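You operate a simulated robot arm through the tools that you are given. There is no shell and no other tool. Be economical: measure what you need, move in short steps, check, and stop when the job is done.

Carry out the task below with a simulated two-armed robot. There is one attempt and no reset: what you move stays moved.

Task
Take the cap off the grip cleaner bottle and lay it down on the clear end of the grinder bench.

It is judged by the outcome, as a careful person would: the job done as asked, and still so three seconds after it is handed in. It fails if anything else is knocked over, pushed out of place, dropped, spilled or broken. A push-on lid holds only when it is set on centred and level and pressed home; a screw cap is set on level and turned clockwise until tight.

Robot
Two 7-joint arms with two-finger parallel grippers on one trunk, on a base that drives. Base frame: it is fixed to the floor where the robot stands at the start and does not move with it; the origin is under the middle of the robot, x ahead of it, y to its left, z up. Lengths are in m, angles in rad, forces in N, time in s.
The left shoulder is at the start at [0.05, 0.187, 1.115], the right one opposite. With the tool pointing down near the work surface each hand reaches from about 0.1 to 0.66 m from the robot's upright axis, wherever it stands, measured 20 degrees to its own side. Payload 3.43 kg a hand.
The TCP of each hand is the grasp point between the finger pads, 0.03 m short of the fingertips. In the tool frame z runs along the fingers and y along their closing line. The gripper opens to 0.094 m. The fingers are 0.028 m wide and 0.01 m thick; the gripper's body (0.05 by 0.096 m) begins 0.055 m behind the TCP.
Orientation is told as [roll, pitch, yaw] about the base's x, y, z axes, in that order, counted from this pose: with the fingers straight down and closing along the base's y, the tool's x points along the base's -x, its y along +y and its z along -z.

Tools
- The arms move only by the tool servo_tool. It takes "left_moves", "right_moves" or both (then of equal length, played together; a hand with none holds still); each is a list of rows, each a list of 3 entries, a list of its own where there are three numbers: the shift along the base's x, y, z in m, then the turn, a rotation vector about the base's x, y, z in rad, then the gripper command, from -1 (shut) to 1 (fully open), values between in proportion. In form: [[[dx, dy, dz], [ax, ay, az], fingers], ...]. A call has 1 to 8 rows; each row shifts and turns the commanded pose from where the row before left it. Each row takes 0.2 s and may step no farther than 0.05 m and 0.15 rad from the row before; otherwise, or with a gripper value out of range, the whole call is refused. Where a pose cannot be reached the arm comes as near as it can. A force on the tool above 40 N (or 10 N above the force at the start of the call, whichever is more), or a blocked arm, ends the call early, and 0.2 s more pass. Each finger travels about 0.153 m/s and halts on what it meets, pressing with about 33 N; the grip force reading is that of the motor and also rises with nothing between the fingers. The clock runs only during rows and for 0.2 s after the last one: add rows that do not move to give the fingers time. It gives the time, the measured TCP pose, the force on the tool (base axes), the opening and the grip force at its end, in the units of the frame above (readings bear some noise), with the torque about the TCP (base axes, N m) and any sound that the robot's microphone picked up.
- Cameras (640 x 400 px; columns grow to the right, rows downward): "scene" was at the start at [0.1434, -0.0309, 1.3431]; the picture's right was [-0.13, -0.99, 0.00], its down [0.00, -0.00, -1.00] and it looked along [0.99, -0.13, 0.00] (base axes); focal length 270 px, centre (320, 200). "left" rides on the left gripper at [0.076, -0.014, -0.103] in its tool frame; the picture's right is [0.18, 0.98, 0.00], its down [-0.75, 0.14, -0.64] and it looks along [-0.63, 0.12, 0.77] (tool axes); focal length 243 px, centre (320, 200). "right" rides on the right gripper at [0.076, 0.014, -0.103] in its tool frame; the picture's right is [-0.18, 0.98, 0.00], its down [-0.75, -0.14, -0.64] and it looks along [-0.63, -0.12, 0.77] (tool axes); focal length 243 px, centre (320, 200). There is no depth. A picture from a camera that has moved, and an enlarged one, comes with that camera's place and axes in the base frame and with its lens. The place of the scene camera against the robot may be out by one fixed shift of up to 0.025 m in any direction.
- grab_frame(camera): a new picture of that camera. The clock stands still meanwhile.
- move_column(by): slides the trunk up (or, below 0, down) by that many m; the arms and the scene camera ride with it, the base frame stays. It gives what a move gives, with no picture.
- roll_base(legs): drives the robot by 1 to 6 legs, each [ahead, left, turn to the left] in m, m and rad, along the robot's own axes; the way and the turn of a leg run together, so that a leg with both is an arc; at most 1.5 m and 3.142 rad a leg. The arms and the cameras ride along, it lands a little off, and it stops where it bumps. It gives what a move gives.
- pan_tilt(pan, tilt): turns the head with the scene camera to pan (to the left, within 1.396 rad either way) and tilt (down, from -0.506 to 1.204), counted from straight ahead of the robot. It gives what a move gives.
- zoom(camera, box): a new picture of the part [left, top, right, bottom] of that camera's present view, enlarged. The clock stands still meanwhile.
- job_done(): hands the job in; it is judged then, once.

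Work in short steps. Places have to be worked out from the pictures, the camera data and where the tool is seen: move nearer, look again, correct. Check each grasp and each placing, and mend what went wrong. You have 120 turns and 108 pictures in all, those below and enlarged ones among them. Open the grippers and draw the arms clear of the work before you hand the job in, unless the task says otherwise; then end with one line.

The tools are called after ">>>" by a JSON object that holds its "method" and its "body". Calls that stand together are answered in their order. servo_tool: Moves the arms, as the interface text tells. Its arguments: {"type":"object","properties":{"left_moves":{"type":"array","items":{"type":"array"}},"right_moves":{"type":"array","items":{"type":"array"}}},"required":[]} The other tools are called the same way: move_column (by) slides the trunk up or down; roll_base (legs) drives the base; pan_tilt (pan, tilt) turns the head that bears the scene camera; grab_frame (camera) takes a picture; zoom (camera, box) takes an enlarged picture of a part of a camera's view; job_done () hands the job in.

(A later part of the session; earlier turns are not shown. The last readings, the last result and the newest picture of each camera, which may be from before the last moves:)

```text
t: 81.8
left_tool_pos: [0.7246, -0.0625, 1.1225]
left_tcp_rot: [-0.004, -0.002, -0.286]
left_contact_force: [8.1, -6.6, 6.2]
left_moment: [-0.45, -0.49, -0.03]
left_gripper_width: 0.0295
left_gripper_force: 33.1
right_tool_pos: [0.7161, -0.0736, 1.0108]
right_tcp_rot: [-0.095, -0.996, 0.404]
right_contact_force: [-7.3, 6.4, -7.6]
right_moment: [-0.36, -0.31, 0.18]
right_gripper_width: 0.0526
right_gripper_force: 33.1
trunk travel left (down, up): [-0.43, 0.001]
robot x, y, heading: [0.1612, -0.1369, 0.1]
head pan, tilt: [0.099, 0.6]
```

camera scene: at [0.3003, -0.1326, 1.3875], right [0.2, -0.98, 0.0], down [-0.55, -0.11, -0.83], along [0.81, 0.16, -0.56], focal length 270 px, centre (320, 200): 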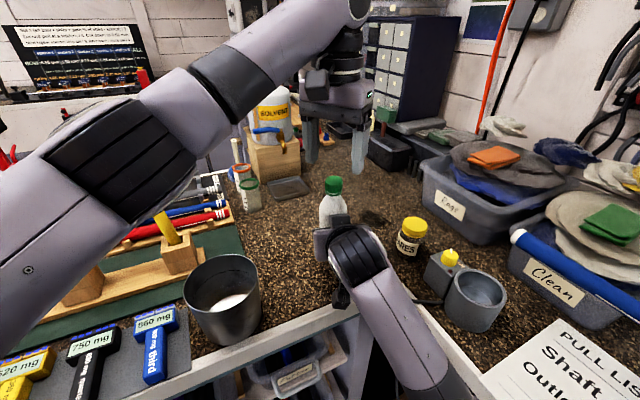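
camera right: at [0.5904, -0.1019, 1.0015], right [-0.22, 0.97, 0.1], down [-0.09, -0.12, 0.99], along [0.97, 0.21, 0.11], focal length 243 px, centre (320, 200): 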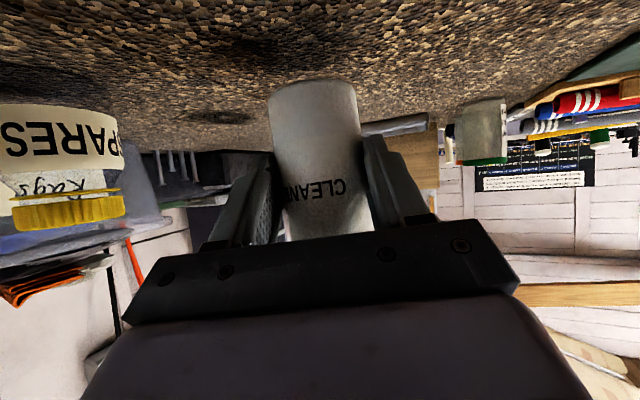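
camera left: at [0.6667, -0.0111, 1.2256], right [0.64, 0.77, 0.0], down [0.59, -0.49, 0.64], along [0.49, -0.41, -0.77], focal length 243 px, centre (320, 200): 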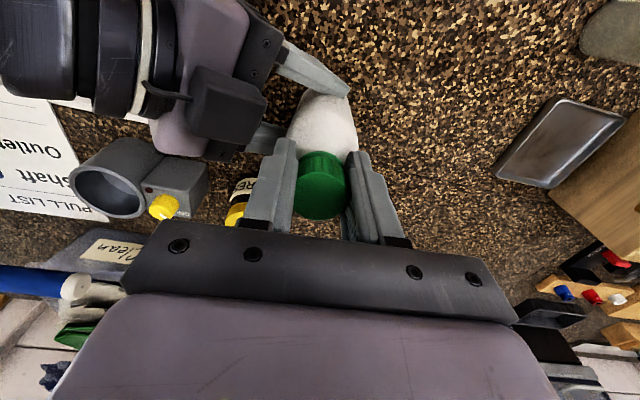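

Upward push on the left hand (+6 N) indicates the cap is backing off. Continue with a slight rise.

>>> {"method": "servo_tool", "body": {"left_moves": [[[0.001, -0.001, 0.001], [0, 0, 0.12], -1], [[0, 0, 0.0003], [0, 0, 0.12], -1], [[0, 0, 0.0003], [0, 0, 0.12], -1], [[0, 0, 0.0003], [0, 0, 0.12], -1], [[0, 0, 0.0003], [0, 0, 0.12], -1], [[0, 0, 0.0003], [0, 0, 0.12], -1]]}}

>>> {"method": "zoom", "body": {"camera": "scene", "box": [260, 120, 400, 240]}}

```text
t: 83.2
left_tool_pos: [0.725, -0.0635, 1.1248]
left_tcp_rot: [-0.006, 0.002, 0.432]
left_contact_force: [-1.8, -14.2, 2.3]
left_moment: [-1.46, 0.23, -0.33]
left_gripper_width: 0.0297
left_gripper_force: 33.4
right_tool_pos: [0.7153, -0.072, 1.0123]
right_tcp_rot: [-0.096, -0.997, 0.408]
right_contact_force: [3.0, 14.1, -3.2]
right_moment: [-0.18, 0.08, 0.45]
right_gripper_width: 0.0528
right_gripper_force: 33.2
trunk travel left (down, up): [-0.43, 0.001]
robot x, y, heading: [0.1605, -0.1354, 0.104]
head pan, tilt: [0.099, 0.6]
```

```text
3.33 times, centred on (330, 180) of scene
camera zoom: at [0.3003, -0.1326, 1.3875], right [0.2, -0.98, 0.0], down [-0.55, -0.11, -0.83], along [0.81, 0.16, -0.56], focal length 899 px, centre (287, 267)
```

zoom: 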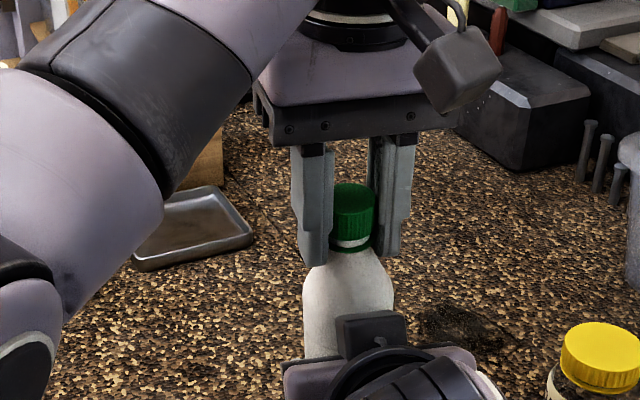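

The gap between cap and ring has clearly grown. Continue with side-load relief.

>>> {"method": "servo_tool", "body": {"left_moves": [[[0, -0.002, 0], [0, 0, 0.06], -1], [[0.001, -0.001, 0.0003], [0, 0, 0.12], -1], [[0, 0, 0.0003], [0, 0, 0.12], -1], [[0, 0, 0.0003], [0, 0, 0.12], -1], [[0, 0, 0.0003], [0, 0, 0.12], -1], [[0, 0, 0.0003], [0, 0, 0.12], -1]]}}

>>> {"method": "servo_tool", "body": {"left_moves": [[[0.001, -0.001, 0.001], [0, 0, 0.06], -1], [[0, 0, 0.001], [0, 0, 0.1], -1], [[0, 0, 0.001], [0, 0, 0.1], -1], [[0, 0, 0.001], [0, 0, 0.1], -1]]}}

>>> {"method": "zoom", "body": {"camera": "scene", "box": [260, 120, 400, 240]}}

```text
t: 84.6
left_tool_pos: [0.7292, -0.0595, 1.1254]
left_tcp_rot: [0.0, 0.001, 1.11]
left_contact_force: [3.6, -17.0, 13.4]
left_moment: [-0.62, -0.32, -0.19]
left_gripper_width: 0.0298
left_gripper_force: 33.2
right_tool_pos: [0.7149, -0.0722, 1.0123]
right_tcp_rot: [-0.098, -0.994, 0.407]
right_contact_force: [-3.6, 17.2, -14.8]
right_moment: [-1.57, 0.18, 0.46]
right_gripper_width: 0.053
right_gripper_force: 32.8
trunk travel left (down, up): [-0.43, 0.001]
robot x, y, heading: [0.1586, -0.1336, 0.103]
head pan, tilt: [0.099, 0.6]
```

```text
t: 85.6
left_tool_pos: [0.7313, -0.0539, 1.1273]
left_tcp_rot: [0.004, 0.001, 1.481]
left_contact_force: [6.1, -16.5, 5.3]
left_moment: [-0.38, -0.24, -0.07]
left_gripper_width: 0.0298
left_gripper_force: 33.3
right_tool_pos: [0.7154, -0.0739, 1.0129]
right_tcp_rot: [-0.099, -0.999, 0.406]
right_contact_force: [-6.1, 16.7, -7.1]
right_moment: [-1.65, -0.31, 0.43]
right_gripper_width: 0.0539
right_gripper_force: 33.1
trunk travel left (down, up): [-0.43, 0.001]
robot x, y, heading: [0.1616, -0.1346, 0.094]
head pan, tilt: [0.099, 0.6]
```

```text
3.33 times, centred on (330, 180) of scene
camera zoom: at [0.3003, -0.1326, 1.3875], right [0.2, -0.98, 0.0], down [-0.55, -0.11, -0.83], along [0.81, 0.16, -0.56], focal length 899 px, centre (287, 267)
```

zoom: 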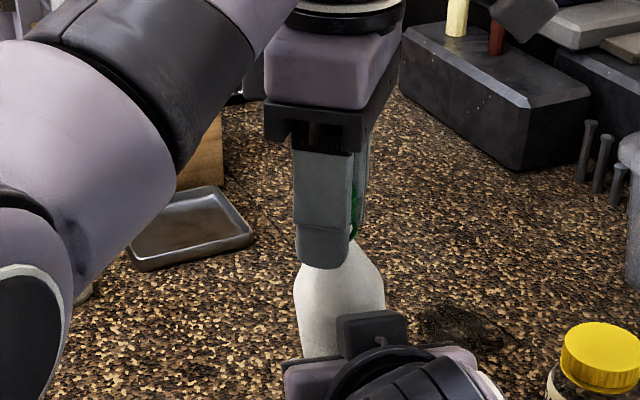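

~5.8 rad turned in total. Test by lifting the left hand gently.

>>> {"method": "servo_tool", "body": {"left_moves": [[[0, -0.003, 0.003], [0, 0, 0], -1], [[0, 0, 0.003], [0, 0, 0], -1], [[0, 0, 0.003], [0, 0, 0], -1]]}}

>>> {"method": "grab_frame", "body": {"camera": "left"}}

```text
t: 86.4
left_tool_pos: [0.7304, -0.0528, 1.1324]
left_tcp_rot: [0.013, -0.002, 1.483]
left_contact_force: [5.0, -4.0, -4.5]
left_moment: [-0.08, -0.16, 0.01]
left_gripper_width: 0.0294
left_gripper_force: 33.1
right_tool_pos: [0.7158, -0.0737, 1.0133]
right_tcp_rot: [-0.092, -0.997, 0.398]
right_contact_force: [-5.7, 4.7, 3.3]
right_moment: [-0.38, -0.54, 0.18]
right_gripper_width: 0.0542
right_gripper_force: 33.2
trunk travel left (down, up): [-0.43, 0.001]
robot x, y, heading: [0.1604, -0.1389, 0.099]
head pan, tilt: [0.099, 0.6]
```

```text
40 pictures are left
camera left: at [0.74, -0.1315, 1.2363], right [-1.0, -0.1, 0.01], down [-0.07, 0.76, 0.64], along [-0.07, 0.64, -0.76], focal length 243 px, centre (320, 200)
```

left: 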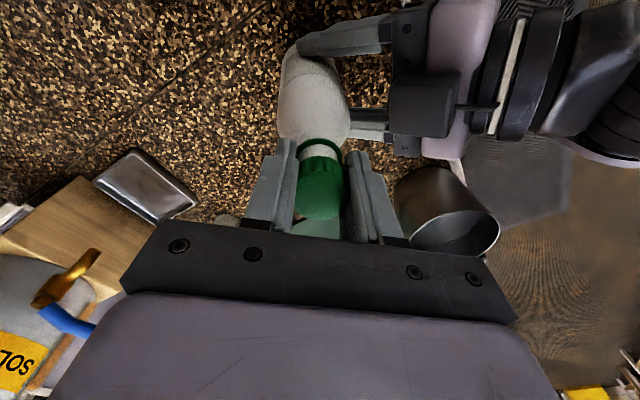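

A bigger neck gap is now visible; keep lifting slowly.

>>> {"method": "servo_tool", "body": {"left_moves": [[[0, 0, 0.003], [0, 0, 0.1], -1], [[0, 0, 0.003], [0, 0, 0.1], -1], [[0, 0, 0.003], [0, 0, 0.1], -1]]}}

>>> {"method": "grab_frame", "body": {"camera": "left"}}

>>> {"method": "zoom", "body": {"camera": "scene", "box": [260, 120, 400, 240]}}

```text
t: 87.2
left_tool_pos: [0.7306, -0.0562, 1.1546]
left_tcp_rot: [-0.007, 0.01, 1.778]
left_contact_force: [-1.4, 0.8, -0.3]
left_moment: [0.01, 0.01, 0.02]
left_gripper_width: 0.0294
left_gripper_force: 32.8
right_tool_pos: [0.7165, -0.0733, 1.0132]
right_tcp_rot: [-0.095, -0.995, 0.401]
right_contact_force: [-0.9, 0.7, -0.9]
right_moment: [-0.01, 0.04, -0.03]
right_gripper_width: 0.0531
right_gripper_force: 33.2
trunk travel left (down, up): [-0.43, 0.001]
robot x, y, heading: [0.1622, -0.14, 0.101]
head pan, tilt: [0.099, 0.6]
```

```text
39 pictures are left
camera left: at [0.759, -0.1286, 1.2584], right [-0.92, -0.38, -0.01], down [-0.3, 0.71, 0.63], along [-0.24, 0.59, -0.77], focal length 243 px, centre (320, 200)
```

left: 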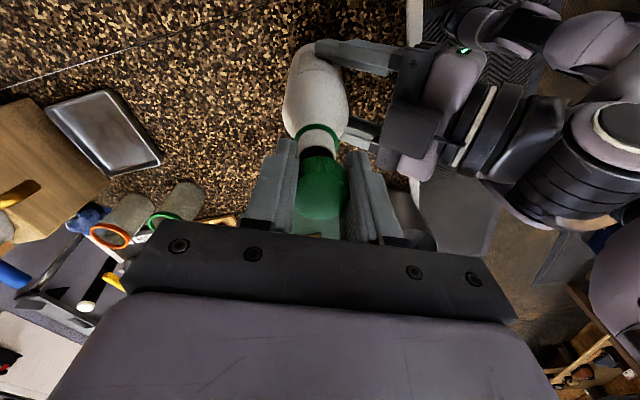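

```text
3.33 times, centred on (330, 180) of scene
camera zoom: at [0.2998, -0.1327, 1.3876], right [0.2, -0.98, 0.0], down [-0.55, -0.11, -0.83], along [0.81, 0.16, -0.56], focal length 899 px, centre (287, 267)
```

zoom: 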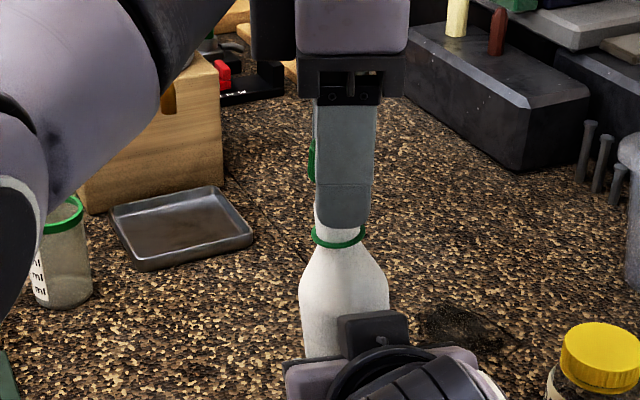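

Cap is free. Raise it well clear.

>>> {"method": "servo_tool", "body": {"left_moves": [[[0, 0, 0.03], [0, 0, 0], -1], [[0, 0, 0.04], [0, 0, 0], -1], [[-0.03, 0.02, 0.03], [0, 0, -0.15], -1], [[-0.04, 0.02, 0.02], [0, 0, -0.15], -1], [[-0.04, 0.02, 0.02], [0, 0, -0.15], -1], [[-0.04, 0.02, 0.02], [0, 0, -0.15], -1], [[-0.03, 0.02, 0.02], [0, 0, -0.15], -1]]}}

>>> {"method": "grab_frame", "body": {"camera": "right"}}

>>> {"method": "grab_frame", "body": {"camera": "scene"}}

```text
t: 88.8
left_tool_pos: [0.6626, -0.0689, 1.3409]
left_tcp_rot: [-0.111, 0.164, 1.096]
left_contact_force: [0.2, 1.6, -1.2]
left_moment: [-0.13, 0.06, -0.02]
left_gripper_width: 0.0296
left_gripper_force: 33.1
left hand out of reach, approached as far as the arm can: row 1, 2, 3, 4, 5, 6, 7
right_tool_pos: [0.7146, -0.0739, 1.0144]
right_tcp_rot: [-0.095, -0.995, 0.405]
right_contact_force: [0.4, -0.4, -0.9]
right_moment: [0.0, 0.05, 0.01]
right_gripper_width: 0.0527
right_gripper_force: 33.7
trunk travel left (down, up): [-0.43, 0.001]
robot x, y, heading: [0.1616, -0.1388, 0.1]
head pan, tilt: [0.099, 0.6]
```

```text
37 pictures are left
camera right: at [0.5914, -0.1008, 1.0052], right [-0.22, 0.97, 0.1], down [-0.1, -0.13, 0.99], along [0.97, 0.21, 0.12], focal length 243 px, centre (320, 200)
```

right: 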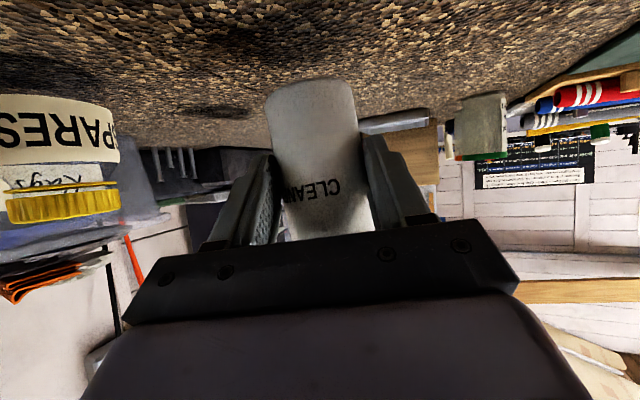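

```text
36 pictures are left
camera scene: at [0.3, -0.1326, 1.3875], right [0.2, -0.98, 0.0], down [-0.55, -0.11, -0.83], along [0.81, 0.16, -0.56], focal length 270 px, centre (320, 200)
```

scene: 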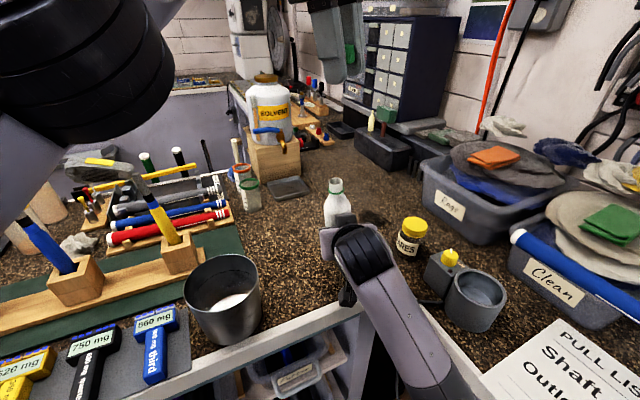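

Cap is held in the left gripper; bottle stands open in the right. Return the bottle to its original spot with the hand's original orientation, still above the bench.

>>> {"method": "servo_tool", "body": {"right_moves": [[[0.006, 0.018, 0], [0.016, 0.007, 0.008], -1], [[0.006, 0.018, 0], [0.016, 0.007, 0.008], -1], [[0.006, 0.019, 0], [0.015, 0.006, 0.009], -1], [[0.006, 0.019, 0], [0, 0, 0], -1], [[0, 0, 0], [0, 0, 0], -1]]}}

>>> {"method": "grab_frame", "body": {"camera": "right"}}

>>> {"method": "zoom", "body": {"camera": "scene", "box": [220, 140, 400, 280]}}

```text
t: 89.7
left_tool_pos: [0.6744, -0.0444, 1.3303]
left_tcp_rot: [-0.08, 0.041, 1.185]
left_contact_force: [0.7, -0.3, 0.5]
left_moment: [-0.02, 0.02, 0.04]
left_gripper_width: 0.0292
left_gripper_force: 33.5
right_tool_pos: [0.7625, -0.0719, 0.9866]
right_tcp_rot: [-0.17, -0.981, 0.423]
right_contact_force: [1.2, 0.2, 6.7]
right_moment: [0.16, -0.24, -0.03]
right_gripper_width: 0.0522
right_gripper_force: 32.9
trunk travel left (down, up): [-0.43, 0.001]
robot x, y, heading: [0.1609, -0.1365, 0.104]
head pan, tilt: [0.099, 0.6]
stopped in row 4 (right hand): the arm was blocked; the commanded pose is now the measured one
```

```text
35 pictures are left
camera right: at [0.6362, -0.0949, 0.9793], right [-0.18, 0.98, 0.06], down [-0.1, -0.08, 0.99], along [0.98, 0.17, 0.12], focal length 243 px, centre (320, 200)
```

right: 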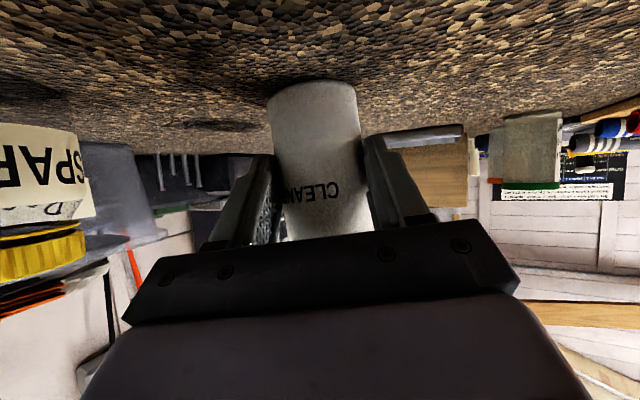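

```text
2.86 times, centred on (310, 210) of scene
camera zoom: at [0.3005, -0.1325, 1.3874], right [0.2, -0.98, 0.0], down [-0.55, -0.11, -0.82], along [0.81, 0.16, -0.57], focal length 770 px, centre (349, 171)
```

zoom: 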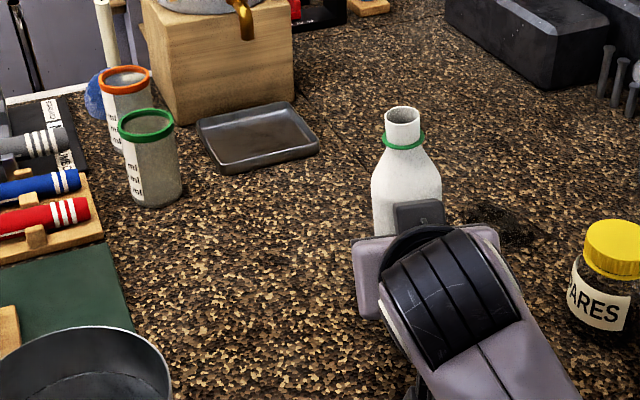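

The right arm drifted (joint limit) and the bottle lightly touches the bench. Raise it and try shifting in y first without rotation.

>>> {"method": "servo_tool", "body": {"right_moves": [[[0, 0, 0.015], [0, 0, 0], -1], [[0, 0, 0.015], [0, 0, 0], -1], [[0, 0.01, 0], [0, 0, 0], -1], [[0, 0.01, 0], [0, 0, 0], -1]]}}

```text
t: 90.8
left_tool_pos: [0.6735, -0.0446, 1.3311]
left_tcp_rot: [-0.08, 0.04, 1.184]
left_contact_force: [0.7, 0.0, 0.2]
left_moment: [0.02, 0.03, 0.02]
left_gripper_width: 0.0289
left_gripper_force: 32.9
right_tool_pos: [0.7737, -0.0907, 0.9988]
right_tcp_rot: [-0.268, -0.953, 0.459]
right_contact_force: [0.2, 0.0, -1.0]
right_moment: [-0.01, 0.04, 0.03]
right_gripper_width: 0.0522
right_gripper_force: 33.1
trunk travel left (down, up): [-0.43, 0.001]
robot x, y, heading: [0.1577, -0.1374, 0.1]
head pan, tilt: [0.099, 0.6]
stopped in row 4 (right hand): the arm was blocked; the commanded pose is now the measured one
```

It moved the opposite way; something blocks the right arm. Look around at its forearm.

>>> {"method": "pan_tilt", "body": {"pan": -0.3, "tilt": 0.95}}

>>> {"method": "grab_frame", "body": {"camera": "scene"}}

```text
t: 91.7
left_tool_pos: [0.674, -0.0441, 1.3322]
left_tcp_rot: [-0.081, 0.038, 1.185]
left_contact_force: [0.0, -0.5, -0.3]
left_moment: [0.02, -0.01, 0.01]
left_gripper_width: 0.0294
left_gripper_force: 33.3
right_tool_pos: [0.7735, -0.0892, 0.9988]
right_tcp_rot: [-0.267, -0.956, 0.459]
right_contact_force: [0.2, -0.4, -0.9]
right_moment: [-0.02, 0.02, -0.01]
right_gripper_width: 0.0524
right_gripper_force: 33.1
trunk travel left (down, up): [-0.43, 0.001]
robot x, y, heading: [0.1562, -0.1369, 0.097]
head pan, tilt: [-0.3, 0.949]
```

```text
33 pictures are left
camera scene: at [0.2848, -0.1645, 1.3591], right [-0.2, -0.98, 0.0], down [-0.8, 0.16, -0.58], along [0.57, -0.12, -0.81], focal length 270 px, centre (320, 200)
```

scene: 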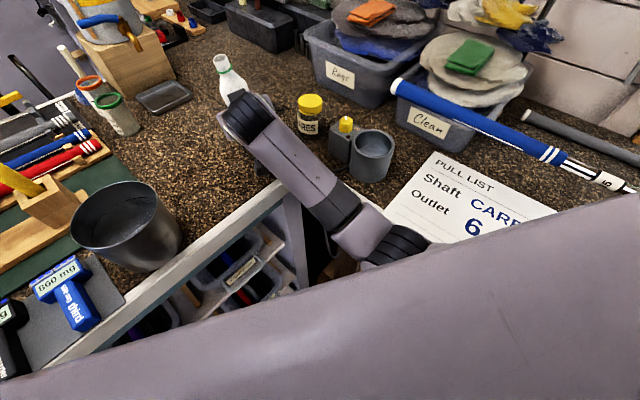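

The right elbow seems to hang low near the bench edge, probably blocking it. Raise the hand first and see whether it obeys.

>>> {"method": "servo_tool", "body": {"right_moves": [[[0, 0, 0.015], [0, 0, 0], -1], [[0, 0, 0.015], [0, 0, 0], -1], [[0, 0, 0.015], [0, 0, 0], -1]]}}

>>> {"method": "grab_frame", "body": {"camera": "scene"}}

```text
t: 92.7
left_tool_pos: [0.673, -0.0437, 1.3323]
left_tcp_rot: [-0.081, 0.042, 1.184]
left_contact_force: [0.3, 0.5, -0.5]
left_moment: [0.02, -0.02, 0.0]
left_gripper_width: 0.0293
left_gripper_force: 33.2
right_tool_pos: [0.781, -0.1154, 1.025]
right_tcp_rot: [-0.326, -0.922, 0.472]
right_contact_force: [0.0, 0.0, -1.2]
right_moment: [-0.02, 0.03, 0.03]
right_gripper_width: 0.052
right_gripper_force: 33.3
trunk travel left (down, up): [-0.43, 0.001]
robot x, y, heading: [0.1587, -0.1348, 0.097]
head pan, tilt: [-0.3, 0.949]
stopped in row 3 (right hand): the arm was blocked; the commanded pose is now the measured one
```

```text
32 pictures are left
camera scene: at [0.2849, -0.1647, 1.3591], right [-0.2, -0.98, 0.0], down [-0.8, 0.16, -0.58], along [0.57, -0.12, -0.81], focal length 270 px, centre (320, 200)
```

scene: 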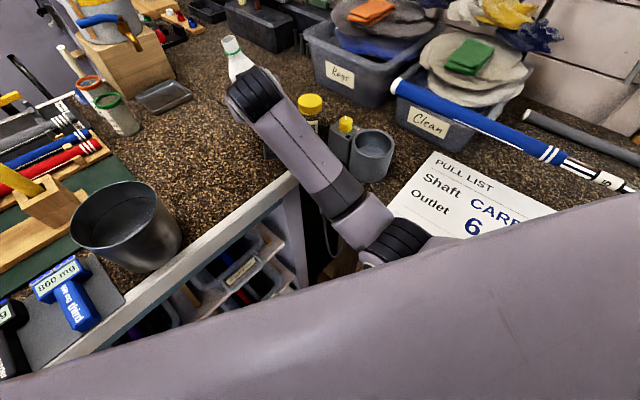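

The right forearm appears to be pressing on the bench edge at the low elbow. With the bottle lifted clear, I'll back the base 6 cm so the elbow comes away from the edge.

>>> {"method": "roll_base", "body": {"legs": [[-0.06, 0.0, 0]]}}

>>> {"method": "grab_frame", "body": {"camera": "scene"}}

```text
t: 93.7
left_tool_pos: [0.6139, -0.051, 1.3322]
left_tcp_rot: [-0.081, 0.041, 1.184]
left_contact_force: [-0.9, 0.2, 0.1]
left_moment: [0.01, 0.01, 0.01]
left_gripper_width: 0.0293
left_gripper_force: 33.3
right_tool_pos: [0.7205, -0.1211, 1.0258]
right_tcp_rot: [-0.326, -0.924, 0.472]
right_contact_force: [0.1, 0.8, -0.6]
right_moment: [-0.05, 0.01, -0.03]
right_gripper_width: 0.0518
right_gripper_force: 33.0
trunk travel left (down, up): [-0.43, 0.001]
robot x, y, heading: [0.1018, -0.1419, 0.102]
head pan, tilt: [-0.3, 0.949]
```

```text
31 pictures are left
camera scene: at [0.2252, -0.1706, 1.3592], right [-0.2, -0.98, 0.0], down [-0.8, 0.16, -0.58], along [0.57, -0.12, -0.81], focal length 270 px, centre (320, 200)
```

scene: 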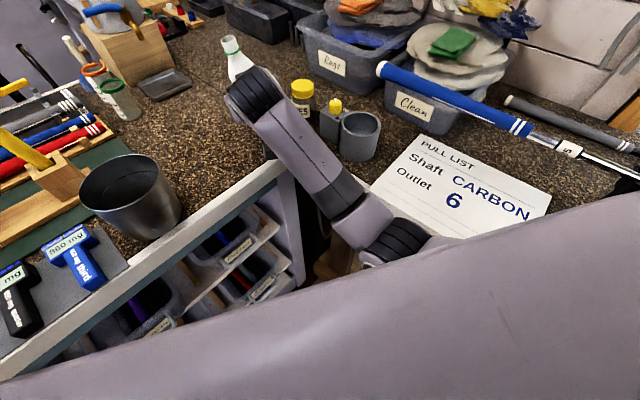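

Now test whether the right hand obeys: small steps +x/+y with roll correction.

>>> {"method": "servo_tool", "body": {"right_moves": [[[0.01, 0.01, 0], [0, 0, 0], -1], [[0.01, 0.01, 0], [0.02, 0.009, 0.03], -1], [[0.005, 0.01, 0], [0.02, 0.009, 0.03], -1]]}}

```text
t: 94.7
left_tool_pos: [0.6151, -0.0512, 1.333]
left_tcp_rot: [-0.079, 0.041, 1.186]
left_contact_force: [0.7, 0.6, -0.5]
left_moment: [0.02, -0.02, 0.01]
left_gripper_width: 0.0291
left_gripper_force: 33.6
right_tool_pos: [0.7559, -0.1161, 1.0152]
right_tcp_rot: [-0.302, -0.91, 0.48]
right_contact_force: [0.0, 0.5, -1.5]
right_moment: [0.01, 0.02, 0.0]
right_gripper_width: 0.052
right_gripper_force: 32.8
trunk travel left (down, up): [-0.43, 0.001]
robot x, y, heading: [0.1029, -0.1392, 0.095]
head pan, tilt: [-0.3, 0.949]
stopped in row 3 (right hand): the arm was blocked; the commanded pose is now the measured one
```

The hand has in fact swung to point nearly straight ahead with its closing line tilted ~10°. Since the bottle is round I'll accept the new heading and only level the closing line by turning about the tool axis.

>>> {"method": "servo_tool", "body": {"right_moves": [[[0, 0, 0.002], [0.06, 0.006, -0.044], -1], [[0, 0, 0.002], [0.06, 0.006, -0.044], -1], [[0, 0, 0.002], [0.06, 0.006, -0.044], -1]]}}

>>> {"method": "grab_frame", "body": {"camera": "right"}}

```text
t: 95.7
left_tool_pos: [0.6157, -0.05, 1.3319]
left_tcp_rot: [-0.082, 0.041, 1.185]
left_contact_force: [0.0, -0.5, 0.0]
left_moment: [0.03, -0.03, -0.01]
left_gripper_width: 0.0294
left_gripper_force: 32.9
right_tool_pos: [0.7669, -0.1523, 1.0093]
right_tcp_rot: [-0.089, -0.941, 0.132]
right_contact_force: [-0.3, 0.2, -0.3]
right_moment: [0.0, -0.03, 0.0]
right_gripper_width: 0.0519
right_gripper_force: 33.1
trunk travel left (down, up): [-0.43, 0.001]
robot x, y, heading: [0.1002, -0.1444, 0.102]
head pan, tilt: [-0.3, 0.949]
stopped in row 3 (right hand): the arm was blocked; the commanded pose is now the measured one
```

```text
30 pictures are left
camera right: at [0.6405, -0.1465, 1.0076], right [0.05, 0.99, 0.1], down [-0.07, -0.09, 0.99], along [1.0, -0.06, 0.07], focal length 243 px, centre (320, 200)
```

right: 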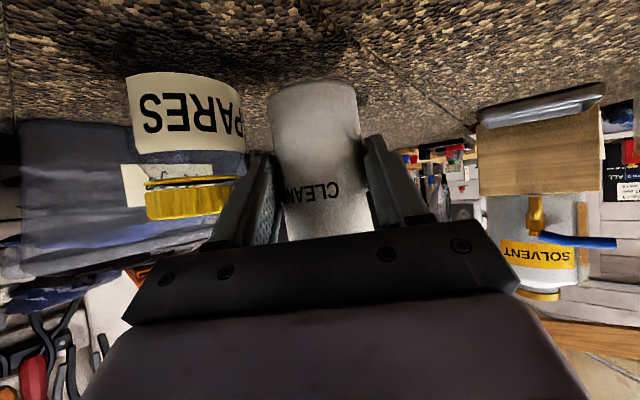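

Much better aligned. Now shift left (+y), away from the jar.

>>> {"method": "servo_tool", "body": {"right_moves": [[[0, 0.012, 0.003], [0, 0, 0], -1], [[0, 0.012, 0.003], [0, 0, 0], -1], [[0, 0.012, 0], [0, 0, 0], -1], [[0, 0.012, 0], [0, 0, 0], -1]]}}

```text
t: 96.9
left_tool_pos: [0.6149, -0.0496, 1.3319]
left_tcp_rot: [-0.081, 0.04, 1.186]
left_contact_force: [0.2, 0.2, -0.1]
left_moment: [-0.03, -0.02, 0.01]
left_gripper_width: 0.0292
left_gripper_force: 33.2
right_tool_pos: [0.7826, -0.1541, 1.0013]
right_tcp_rot: [-0.191, -0.934, 0.15]
right_contact_force: [0.5, 0.3, -1.5]
right_moment: [0.0, -0.04, -0.01]
right_gripper_width: 0.0524
right_gripper_force: 32.6
trunk travel left (down, up): [-0.43, 0.001]
robot x, y, heading: [0.1011, -0.1443, 0.096]
head pan, tilt: [-0.3, 0.949]
stopped in row 4 (right hand): the arm was blocked; the commanded pose is now the measured one
```

The arm won't come left in this posture. Best: set the bottle down upright here on clear bench, regrasp it later from above by the neck to carry it home. Check its tilt first.

>>> {"method": "pan_tilt", "body": {"pan": 0.0, "tilt": 0.5}}

>>> {"method": "grab_frame", "body": {"camera": "scene"}}

>>> {"method": "grab_frame", "body": {"camera": "right"}}

```text
t: 97.8
left_tool_pos: [0.615, -0.0507, 1.3318]
left_tcp_rot: [-0.081, 0.039, 1.184]
left_contact_force: [-0.5, 0.1, 1.1]
left_moment: [0.0, 0.02, 0.0]
left_gripper_width: 0.0293
left_gripper_force: 32.9
right_tool_pos: [0.7844, -0.1535, 1.0011]
right_tcp_rot: [-0.188, -0.935, 0.151]
right_contact_force: [-0.3, -0.4, -1.5]
right_moment: [-0.03, 0.02, 0.04]
right_gripper_width: 0.0521
right_gripper_force: 32.6
trunk travel left (down, up): [-0.43, 0.001]
robot x, y, heading: [0.1003, -0.1445, 0.097]
head pan, tilt: [0.0, 0.499]
```

```text
29 pictures are left
camera scene: at [0.2455, -0.1471, 1.3965], right [0.1, -1.0, 0.0], down [-0.48, -0.05, -0.88], along [0.87, 0.09, -0.48], focal length 270 px, centre (320, 200)
```

scene: 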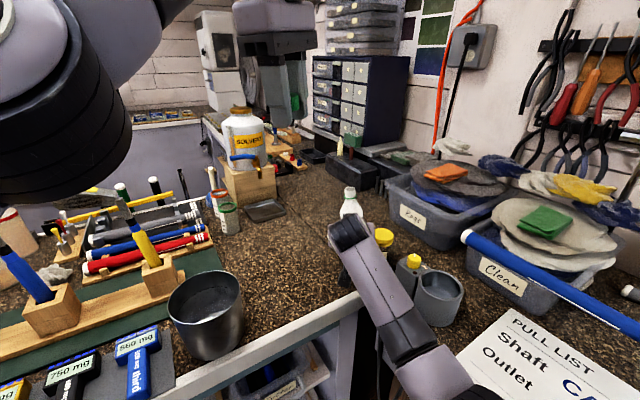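

```text
28 pictures are left
camera right: at [0.6569, -0.1397, 0.9986], right [0.11, 0.99, 0.04], down [-0.08, -0.03, 1.0], along [0.99, -0.11, 0.07], focal length 243 px, centre (320, 200)
```

right: 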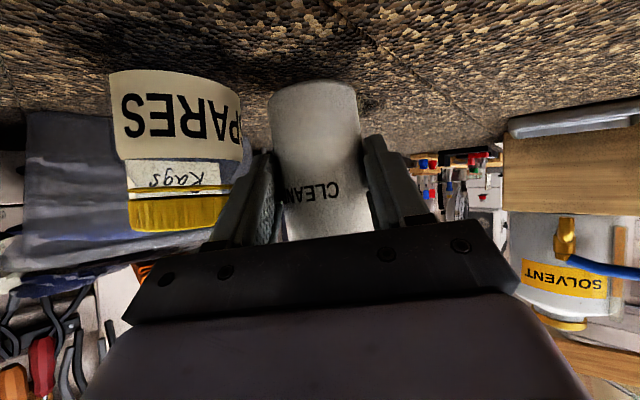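

Bottle leans ~7° sideways. Level it by turning about the forward axis, keeping off the jar, then lower to contact.

>>> {"method": "servo_tool", "body": {"right_moves": [[[0, 0.002, 0.003], [0.04, 0, 0], -1], [[0, 0.002, 0.002], [0.04, 0, 0], -1], [[0, 0.0, 0], [0.03, 0, 0], -1]]}}

>>> {"method": "zoom", "body": {"camera": "scene", "box": [290, 160, 450, 280]}}

```text
t: 98.6
left_tool_pos: [0.6161, -0.0505, 1.3318]
left_tcp_rot: [-0.08, 0.04, 1.186]
left_contact_force: [0.8, 0.5, 0.0]
left_moment: [0.0, 0.04, -0.02]
left_gripper_width: 0.0292
left_gripper_force: 32.5
right_tool_pos: [0.7855, -0.159, 1.0029]
right_tcp_rot: [-0.02, -0.945, 0.004]
right_contact_force: [-0.1, -0.5, -0.2]
right_moment: [0.01, 0.03, -0.02]
right_gripper_width: 0.0521
right_gripper_force: 33.1
trunk travel left (down, up): [-0.43, 0.001]
robot x, y, heading: [0.1021, -0.1442, 0.096]
head pan, tilt: [0.0, 0.499]
```

```text
3.33 times, centred on (370, 220) of scene
camera zoom: at [0.2455, -0.147, 1.3966], right [0.1, -1.0, 0.0], down [-0.48, -0.05, -0.88], along [0.87, 0.09, -0.48], focal length 899 px, centre (153, 133)
```

zoom: 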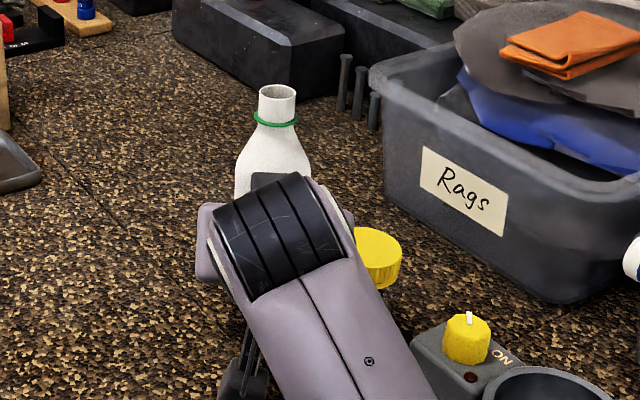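

Level now and not blocked. With this straight heading, try shifting left again.

>>> {"method": "servo_tool", "body": {"right_moves": [[[0, 0.012, 0.002], [0, 0, -0.03], -1], [[0, 0.012, 0.002], [0, 0, -0.03], -1], [[0, 0.012, 0], [0, 0, -0.03], -1]]}}

```text
t: 99.6
left_tool_pos: [0.6138, -0.0506, 1.3325]
left_tcp_rot: [-0.08, 0.039, 1.184]
left_contact_force: [-0.6, -0.6, -0.2]
left_moment: [0.01, 0.0, 0.0]
left_gripper_width: 0.029
left_gripper_force: 33.1
right_tool_pos: [0.8022, -0.1695, 0.9948]
right_tcp_rot: [-0.101, -0.949, -0.082]
right_contact_force: [-1.1, 0.5, -0.6]
right_moment: [0.01, 0.04, 0.01]
right_gripper_width: 0.0524
right_gripper_force: 32.7
trunk travel left (down, up): [-0.43, 0.001]
robot x, y, heading: [0.1003, -0.1403, 0.1]
head pan, tilt: [0.0, 0.499]
stopped in row 3 (right hand): the arm was blocked; the commanded pose is now the measured one
```

Still blocked and drifting toward the jar, so I'll use the base instead: drive left 6 cm with the bottle just clear of the bench (no contact force).

>>> {"method": "roll_base", "body": {"legs": [[-0.01, 0.06, 0]]}}

>>> {"method": "servo_tool", "body": {"right_moves": [[[0, 0, 0.008], [0.03, 0, 0], -1], [[0, 0, 0.008], [0.03, 0, 0], -1], [[0, 0, 0.008], [0.03, 0, 0], -1]]}}

>>> {"method": "grab_frame", "body": {"camera": "right"}}

```text
t: 100.6
left_tool_pos: [0.5995, 0.0089, 1.3312]
left_tcp_rot: [-0.082, 0.043, 1.184]
left_contact_force: [0.3, 0.3, 0.4]
left_moment: [-0.02, -0.02, 0.01]
left_gripper_width: 0.0293
left_gripper_force: 33.3
right_tool_pos: [0.7858, -0.1108, 0.9949]
right_tcp_rot: [-0.102, -0.949, -0.081]
right_contact_force: [-0.3, -0.3, -0.5]
right_moment: [-0.03, 0.02, -0.02]
right_gripper_width: 0.0522
right_gripper_force: 32.8
trunk travel left (down, up): [-0.43, 0.001]
robot x, y, heading: [0.0862, -0.0857, 0.1]
head pan, tilt: [0.0, 0.499]
```

```text
t: 101.4
left_tool_pos: [0.5995, 0.0072, 1.3316]
left_tcp_rot: [-0.08, 0.04, 1.184]
left_contact_force: [-0.5, 0.1, -0.2]
left_moment: [-0.01, 0.03, 0.0]
left_gripper_width: 0.029
left_gripper_force: 32.7
right_tool_pos: [0.7863, -0.1157, 1.02]
right_tcp_rot: [0.043, -0.939, -0.203]
right_contact_force: [0.9, 0.7, -0.9]
right_moment: [0.0, 0.01, -0.02]
right_gripper_width: 0.0525
right_gripper_force: 33.0
trunk travel left (down, up): [-0.43, 0.001]
robot x, y, heading: [0.0827, -0.0868, 0.098]
head pan, tilt: [0.0, 0.499]
```

```text
26 pictures are left
camera right: at [0.6644, -0.0806, 1.0196], right [0.27, 0.95, 0.17], down [-0.1, -0.15, 0.98], along [0.96, -0.28, 0.05], focal length 243 px, centre (320, 200)
```

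right: 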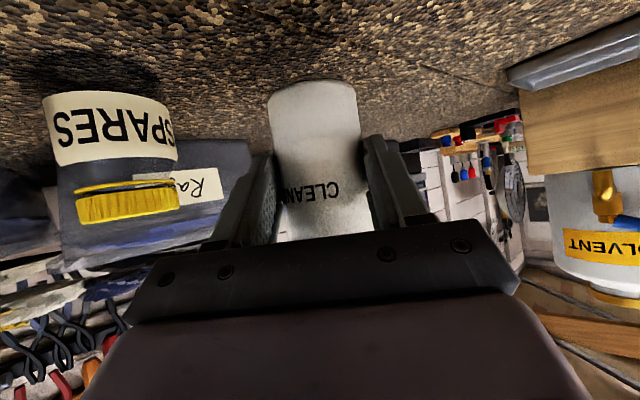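

Level and ~3 cm above the bench. Bottle axis ≈(0.799, -0.116); target (0.749, 0.001). Drive back 4 cm and left 12 cm.

>>> {"method": "roll_base", "body": {"legs": [[-0.038, 0.121, 0]]}}

>>> {"method": "grab_frame", "body": {"camera": "right"}}

>>> {"method": "grab_frame", "body": {"camera": "scene"}}

```text
t: 102.6
left_tool_pos: [0.5488, 0.1254, 1.3317]
left_tcp_rot: [-0.08, 0.042, 1.185]
left_contact_force: [-0.9, -0.1, -0.4]
left_moment: [-0.02, -0.01, 0.0]
left_gripper_width: 0.029
left_gripper_force: 32.8
right_tool_pos: [0.7368, 0.0017, 1.0202]
right_tcp_rot: [0.047, -0.938, -0.204]
right_contact_force: [-0.2, -1.2, -1.3]
right_moment: [-0.01, -0.01, 0.01]
right_gripper_width: 0.0523
right_gripper_force: 32.7
trunk travel left (down, up): [-0.43, 0.001]
robot x, y, heading: [0.0367, 0.0303, 0.101]
head pan, tilt: [0.0, 0.499]
```

```text
25 pictures are left
camera right: at [0.615, 0.0367, 1.0209], right [0.27, 0.95, 0.18], down [-0.1, -0.15, 0.98], along [0.96, -0.28, 0.05], focal length 243 px, centre (320, 200)
```

right: 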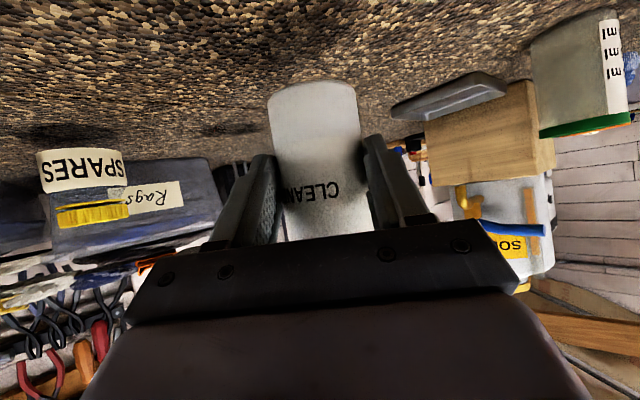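

```text
24 pictures are left
camera scene: at [0.1797, 0.0276, 1.3966], right [0.1, -0.99, 0.0], down [-0.48, -0.05, -0.88], along [0.87, 0.09, -0.48], focal length 270 px, centre (320, 200)
```

scene: 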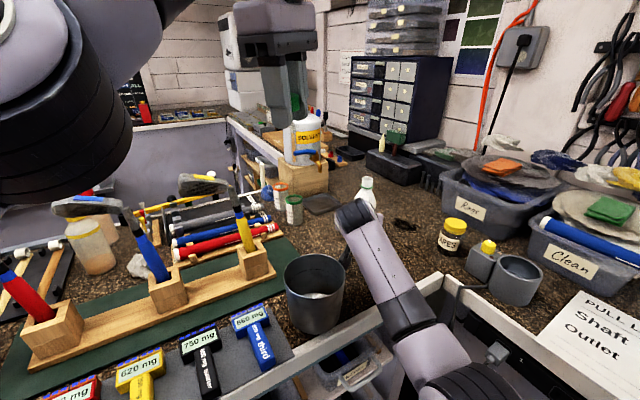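

The right wrist camera housing is close to the pot; zoom to check clearance before lowering.

>>> {"method": "zoom", "body": {"camera": "scene", "box": [270, 160, 430, 350]}}

```text
2.11 times, centred on (350, 255) of scene
camera zoom: at [0.1797, 0.0276, 1.3966], right [0.1, -0.99, 0.0], down [-0.48, -0.05, -0.88], along [0.87, 0.09, -0.48], focal length 568 px, centre (257, 84)
```

zoom: 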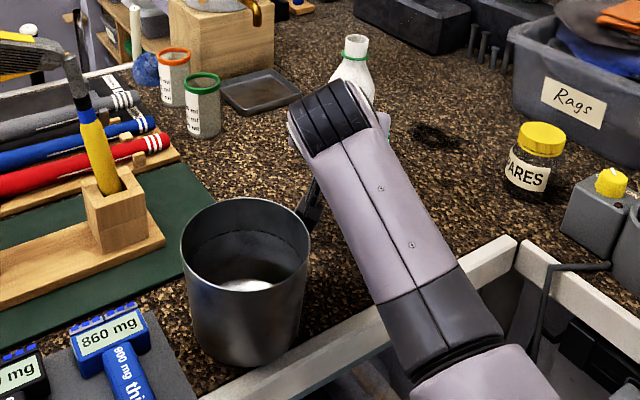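

Camera housing would be nearly touching the pot. I'll swing the robot around the bottle by an arc (turn left 0.35 while moving right) so the hand approaches from farther right.

>>> {"method": "roll_base", "body": {"legs": [[-0.0175, -0.123, 0.175], [-0.0175, -0.123, 0.175]]}}

>>> {"method": "zoom", "body": {"camera": "scene", "box": [200, 140, 440, 340]}}

>>> {"method": "grab_frame", "body": {"camera": "right"}}

```text
t: 104.8
left_tool_pos: [0.5186, 0.0487, 1.3321]
left_tcp_rot: [-0.081, 0.041, 1.534]
left_contact_force: [0.5, 0.1, 0.0]
left_moment: [0.01, 0.01, -0.03]
left_gripper_width: 0.029
left_gripper_force: 33.1
right_tool_pos: [0.7381, -0.0027, 1.0213]
right_tcp_rot: [0.046, -0.939, 0.144]
right_contact_force: [-0.2, 0.2, -1.0]
right_moment: [0.03, 0.0, 0.02]
right_gripper_width: 0.0521
right_gripper_force: 33.2
trunk travel left (down, up): [-0.43, 0.001]
robot x, y, heading: [0.0692, -0.2153, 0.454]
head pan, tilt: [0.0, 0.499]
```

```text
2.00 times, centred on (320, 240) of scene
camera zoom: at [0.1988, -0.1697, 1.3966], right [0.44, -0.9, 0.0], down [-0.43, -0.21, -0.88], along [0.79, 0.38, -0.48], focal length 539 px, centre (320, 120)
```

zoom: 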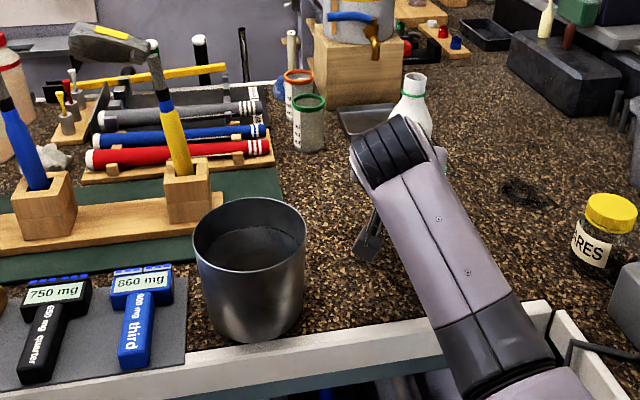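

```text
21 pictures are left
camera right: at [0.6114, -0.0121, 1.0206], right [-0.07, 0.98, 0.18], down [-0.04, -0.18, 0.98], along [1.0, 0.06, 0.05], focal length 243 px, centre (320, 200)
```

right: 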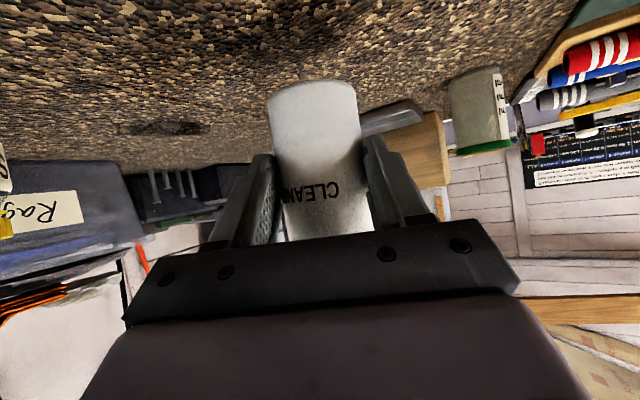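

Well clear of the pot now, bottle over its original spot. Lower using the trunk column, which keeps arms rigid: 2 cm, then check.

>>> {"method": "move_column", "body": {"by": -0.02}}

>>> {"method": "grab_frame", "body": {"camera": "right"}}

```text
t: 105.4
left_tool_pos: [0.519, 0.0489, 1.3114]
left_tcp_rot: [-0.079, 0.04, 1.537]
left_contact_force: [-0.1, 0.7, -0.5]
left_moment: [0.0, 0.02, -0.01]
left_gripper_width: 0.0292
left_gripper_force: 33.4
right_tool_pos: [0.7397, -0.003, 1.0009]
right_tcp_rot: [0.045, -0.938, 0.146]
right_contact_force: [-0.2, -0.3, -0.6]
right_moment: [-0.02, 0.01, -0.01]
right_gripper_width: 0.0522
right_gripper_force: 33.1
trunk travel left (down, up): [-0.41, 0.021]
robot x, y, heading: [0.067, -0.2132, 0.451]
head pan, tilt: [0.0, 0.499]
```

```text
20 pictures are left
camera right: at [0.6115, -0.0121, 1.0006], right [-0.07, 0.98, 0.17], down [-0.04, -0.18, 0.98], along [1.0, 0.06, 0.05], focal length 243 px, centre (320, 200)
```

right: 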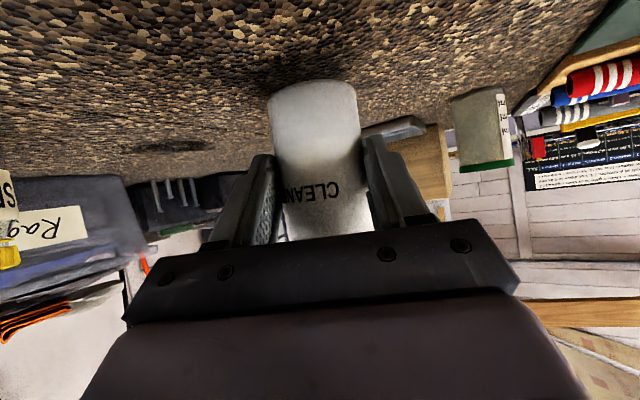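

No contact yet. Lower in small steps.

>>> {"method": "move_column", "body": {"by": -0.006}}

>>> {"method": "move_column", "body": {"by": -0.004}}

>>> {"method": "move_column", "body": {"by": -0.003}}

```text
t: 106.0
left_tool_pos: [0.5185, 0.049, 1.306]
left_tcp_rot: [-0.081, 0.04, 1.535]
left_contact_force: [0.8, 0.2, 0.3]
left_moment: [0.0, -0.01, 0.0]
left_gripper_width: 0.0292
left_gripper_force: 32.7
right_tool_pos: [0.7384, -0.0014, 0.9946]
right_tcp_rot: [0.044, -0.939, 0.145]
right_contact_force: [-0.6, 0.3, -1.7]
right_moment: [0.01, -0.02, 0.02]
right_gripper_width: 0.0518
right_gripper_force: 33.4
trunk travel left (down, up): [-0.404, 0.027]
robot x, y, heading: [0.0657, -0.2171, 0.452]
head pan, tilt: [0.0, 0.499]
```

```text
t: 106.5
left_tool_pos: [0.5197, 0.0488, 1.3023]
left_tcp_rot: [-0.08, 0.04, 1.537]
left_contact_force: [0.9, -0.1, 0.2]
left_moment: [-0.03, 0.02, -0.02]
left_gripper_width: 0.0289
left_gripper_force: 33.4
right_tool_pos: [0.738, -0.0026, 0.9902]
right_tcp_rot: [0.046, -0.94, 0.144]
right_contact_force: [0.0, 0.0, -1.2]
right_moment: [0.0, 0.0, -0.01]
right_gripper_width: 0.0521
right_gripper_force: 32.8
trunk travel left (down, up): [-0.4, 0.031]
robot x, y, heading: [0.0683, -0.2139, 0.449]
head pan, tilt: [0.0, 0.499]
```

```text
t: 107.0
left_tool_pos: [0.5192, 0.0487, 1.2996]
left_tcp_rot: [-0.082, 0.04, 1.536]
left_contact_force: [-0.3, -0.2, 0.0]
left_moment: [0.0, -0.01, 0.0]
left_gripper_width: 0.0288
left_gripper_force: 33.2
right_tool_pos: [0.7384, -0.0025, 0.9871]
right_tcp_rot: [0.044, -0.94, 0.146]
right_contact_force: [0.4, 0.3, -1.2]
right_moment: [-0.03, -0.04, 0.0]
right_gripper_width: 0.0521
right_gripper_force: 33.2
trunk travel left (down, up): [-0.397, 0.034]
robot x, y, heading: [0.0708, -0.2149, 0.445]
head pan, tilt: [0.0, 0.499]
```

Still not touching; continue small steps.

>>> {"method": "move_column", "body": {"by": -0.003}}

>>> {"method": "move_column", "body": {"by": -0.003}}

>>> {"method": "zoom", "body": {"camera": "right", "box": [220, 50, 420, 250]}}

```text
t: 107.5
left_tool_pos: [0.517, 0.0487, 1.2957]
left_tcp_rot: [-0.082, 0.039, 1.535]
left_contact_force: [0.7, 0.8, -0.9]
left_moment: [-0.01, 0.03, 0.01]
left_gripper_width: 0.029
left_gripper_force: 33.2
right_tool_pos: [0.7384, -0.0026, 0.9867]
right_tcp_rot: [0.046, -0.945, 0.145]
right_contact_force: [0.3, -1.1, 8.0]
right_moment: [-0.19, -0.4, -0.03]
right_gripper_width: 0.0521
right_gripper_force: 33.4
trunk travel left (down, up): [-0.394, 0.037]
robot x, y, heading: [0.0678, -0.2155, 0.453]
head pan, tilt: [0.0, 0.499]
```

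```text
t: 108.1
left_tool_pos: [0.517, 0.0484, 1.2934]
left_tcp_rot: [-0.082, 0.04, 1.536]
left_contact_force: [0.1, -0.4, -0.6]
left_moment: [-0.02, -0.02, -0.01]
left_gripper_width: 0.029
left_gripper_force: 32.6
right_tool_pos: [0.7383, -0.0029, 0.9864]
right_tcp_rot: [0.05, -0.949, 0.143]
right_contact_force: [1.5, -2.1, 18.3]
right_moment: [-0.38, -0.78, -0.01]
right_gripper_width: 0.0521
right_gripper_force: 32.8
trunk travel left (down, up): [-0.391, 0.04]
robot x, y, heading: [0.0693, -0.2174, 0.451]
head pan, tilt: [0.0, 0.499]
```

```text
2.00 times, centred on (320, 150) of right
camera zoom: at [0.6109, -0.012, 0.9859], right [-0.07, 0.98, 0.18], down [-0.05, -0.18, 0.98], along [1.0, 0.06, 0.06], focal length 485 px, centre (320, 300)
```

zoom: 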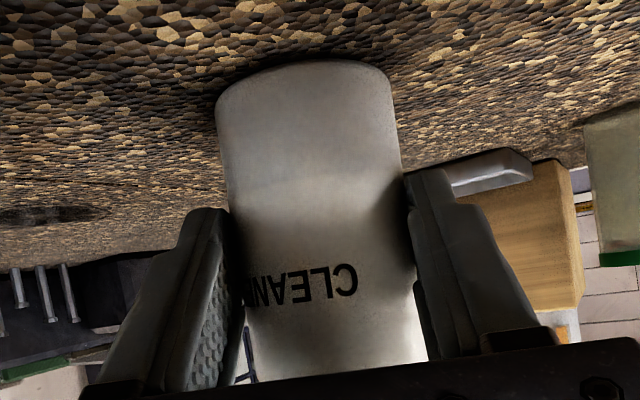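

Contact made, on the far edge (slight forward lean). Rock it back a touch, then open gently and only partway.

>>> {"method": "servo_tool", "body": {"right_moves": [[[0, 0, 0.001], [0, -0.03, 0], -1], [[0, 0, 0], [0, -0.03, 0], -1]]}}

>>> {"method": "zoom", "body": {"camera": "scene", "box": [260, 120, 440, 260]}}

```text
t: 108.7
left_tool_pos: [0.5175, 0.0494, 1.2937]
left_tcp_rot: [-0.081, 0.039, 1.535]
left_contact_force: [-0.1, 0.1, -1.0]
left_moment: [-0.02, -0.01, 0.03]
left_gripper_width: 0.0291
left_gripper_force: 33.4
right_tool_pos: [0.7395, -0.0038, 0.986]
right_tcp_rot: [0.032, -1.004, 0.156]
right_contact_force: [-3.2, 0.2, 6.4]
right_moment: [-0.02, 0.09, -0.01]
right_gripper_width: 0.0523
right_gripper_force: 33.5
trunk travel left (down, up): [-0.391, 0.04]
robot x, y, heading: [0.0673, -0.2128, 0.452]
head pan, tilt: [0.0, 0.499]
```

```text
2.86 times, centred on (350, 190) of scene
camera zoom: at [0.1975, -0.169, 1.3576], right [0.44, -0.9, 0.0], down [-0.43, -0.21, -0.88], along [0.79, 0.38, -0.48], focal length 770 px, centre (234, 229)
```

zoom: 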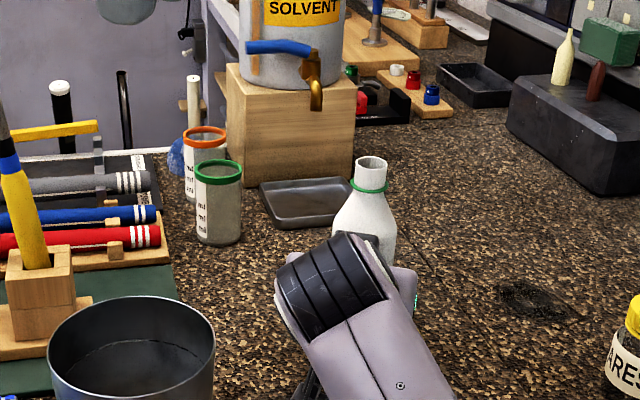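

Moments vanish: bottle stands flat. Release and retreat backward along the approach line.

>>> {"method": "servo_tool", "body": {"right_moves": [[[0, 0, 0], [0, 0, 0], 0.2], [[0, 0, 0], [0, 0, 0], 0.3], [[0, 0, 0], [0, 0, 0], 0.6], [[0, 0, 0], [0, 0, 0], 0.8]]}}

>>> {"method": "grab_frame", "body": {"camera": "right"}}

```text
t: 109.7
left_tool_pos: [0.5194, 0.0498, 1.2935]
left_tcp_rot: [-0.082, 0.041, 1.537]
left_contact_force: [-0.1, -0.3, 0.2]
left_moment: [0.01, 0.01, -0.02]
left_gripper_width: 0.0284
left_gripper_force: 33.3
right_tool_pos: [0.7399, -0.0042, 0.9827]
right_tcp_rot: [0.025, -0.999, 0.162]
right_contact_force: [0.1, -0.3, 0.3]
right_moment: [0.01, 0.01, 0.02]
right_gripper_width: 0.0848
right_gripper_force: 0.0
trunk travel left (down, up): [-0.391, 0.04]
robot x, y, heading: [0.0684, -0.2153, 0.448]
head pan, tilt: [0.0, 0.499]
```

```text
17 pictures are left
camera right: at [0.6133, -0.0135, 0.9747], right [-0.08, 0.98, 0.17], down [-0.1, -0.18, 0.98], along [0.99, 0.06, 0.11], focal length 243 px, centre (320, 200)
```

right: 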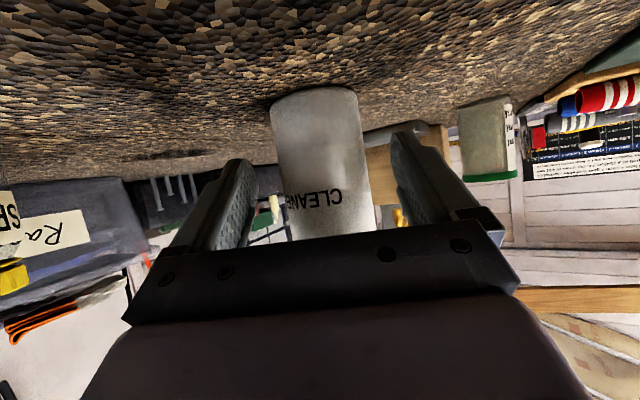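

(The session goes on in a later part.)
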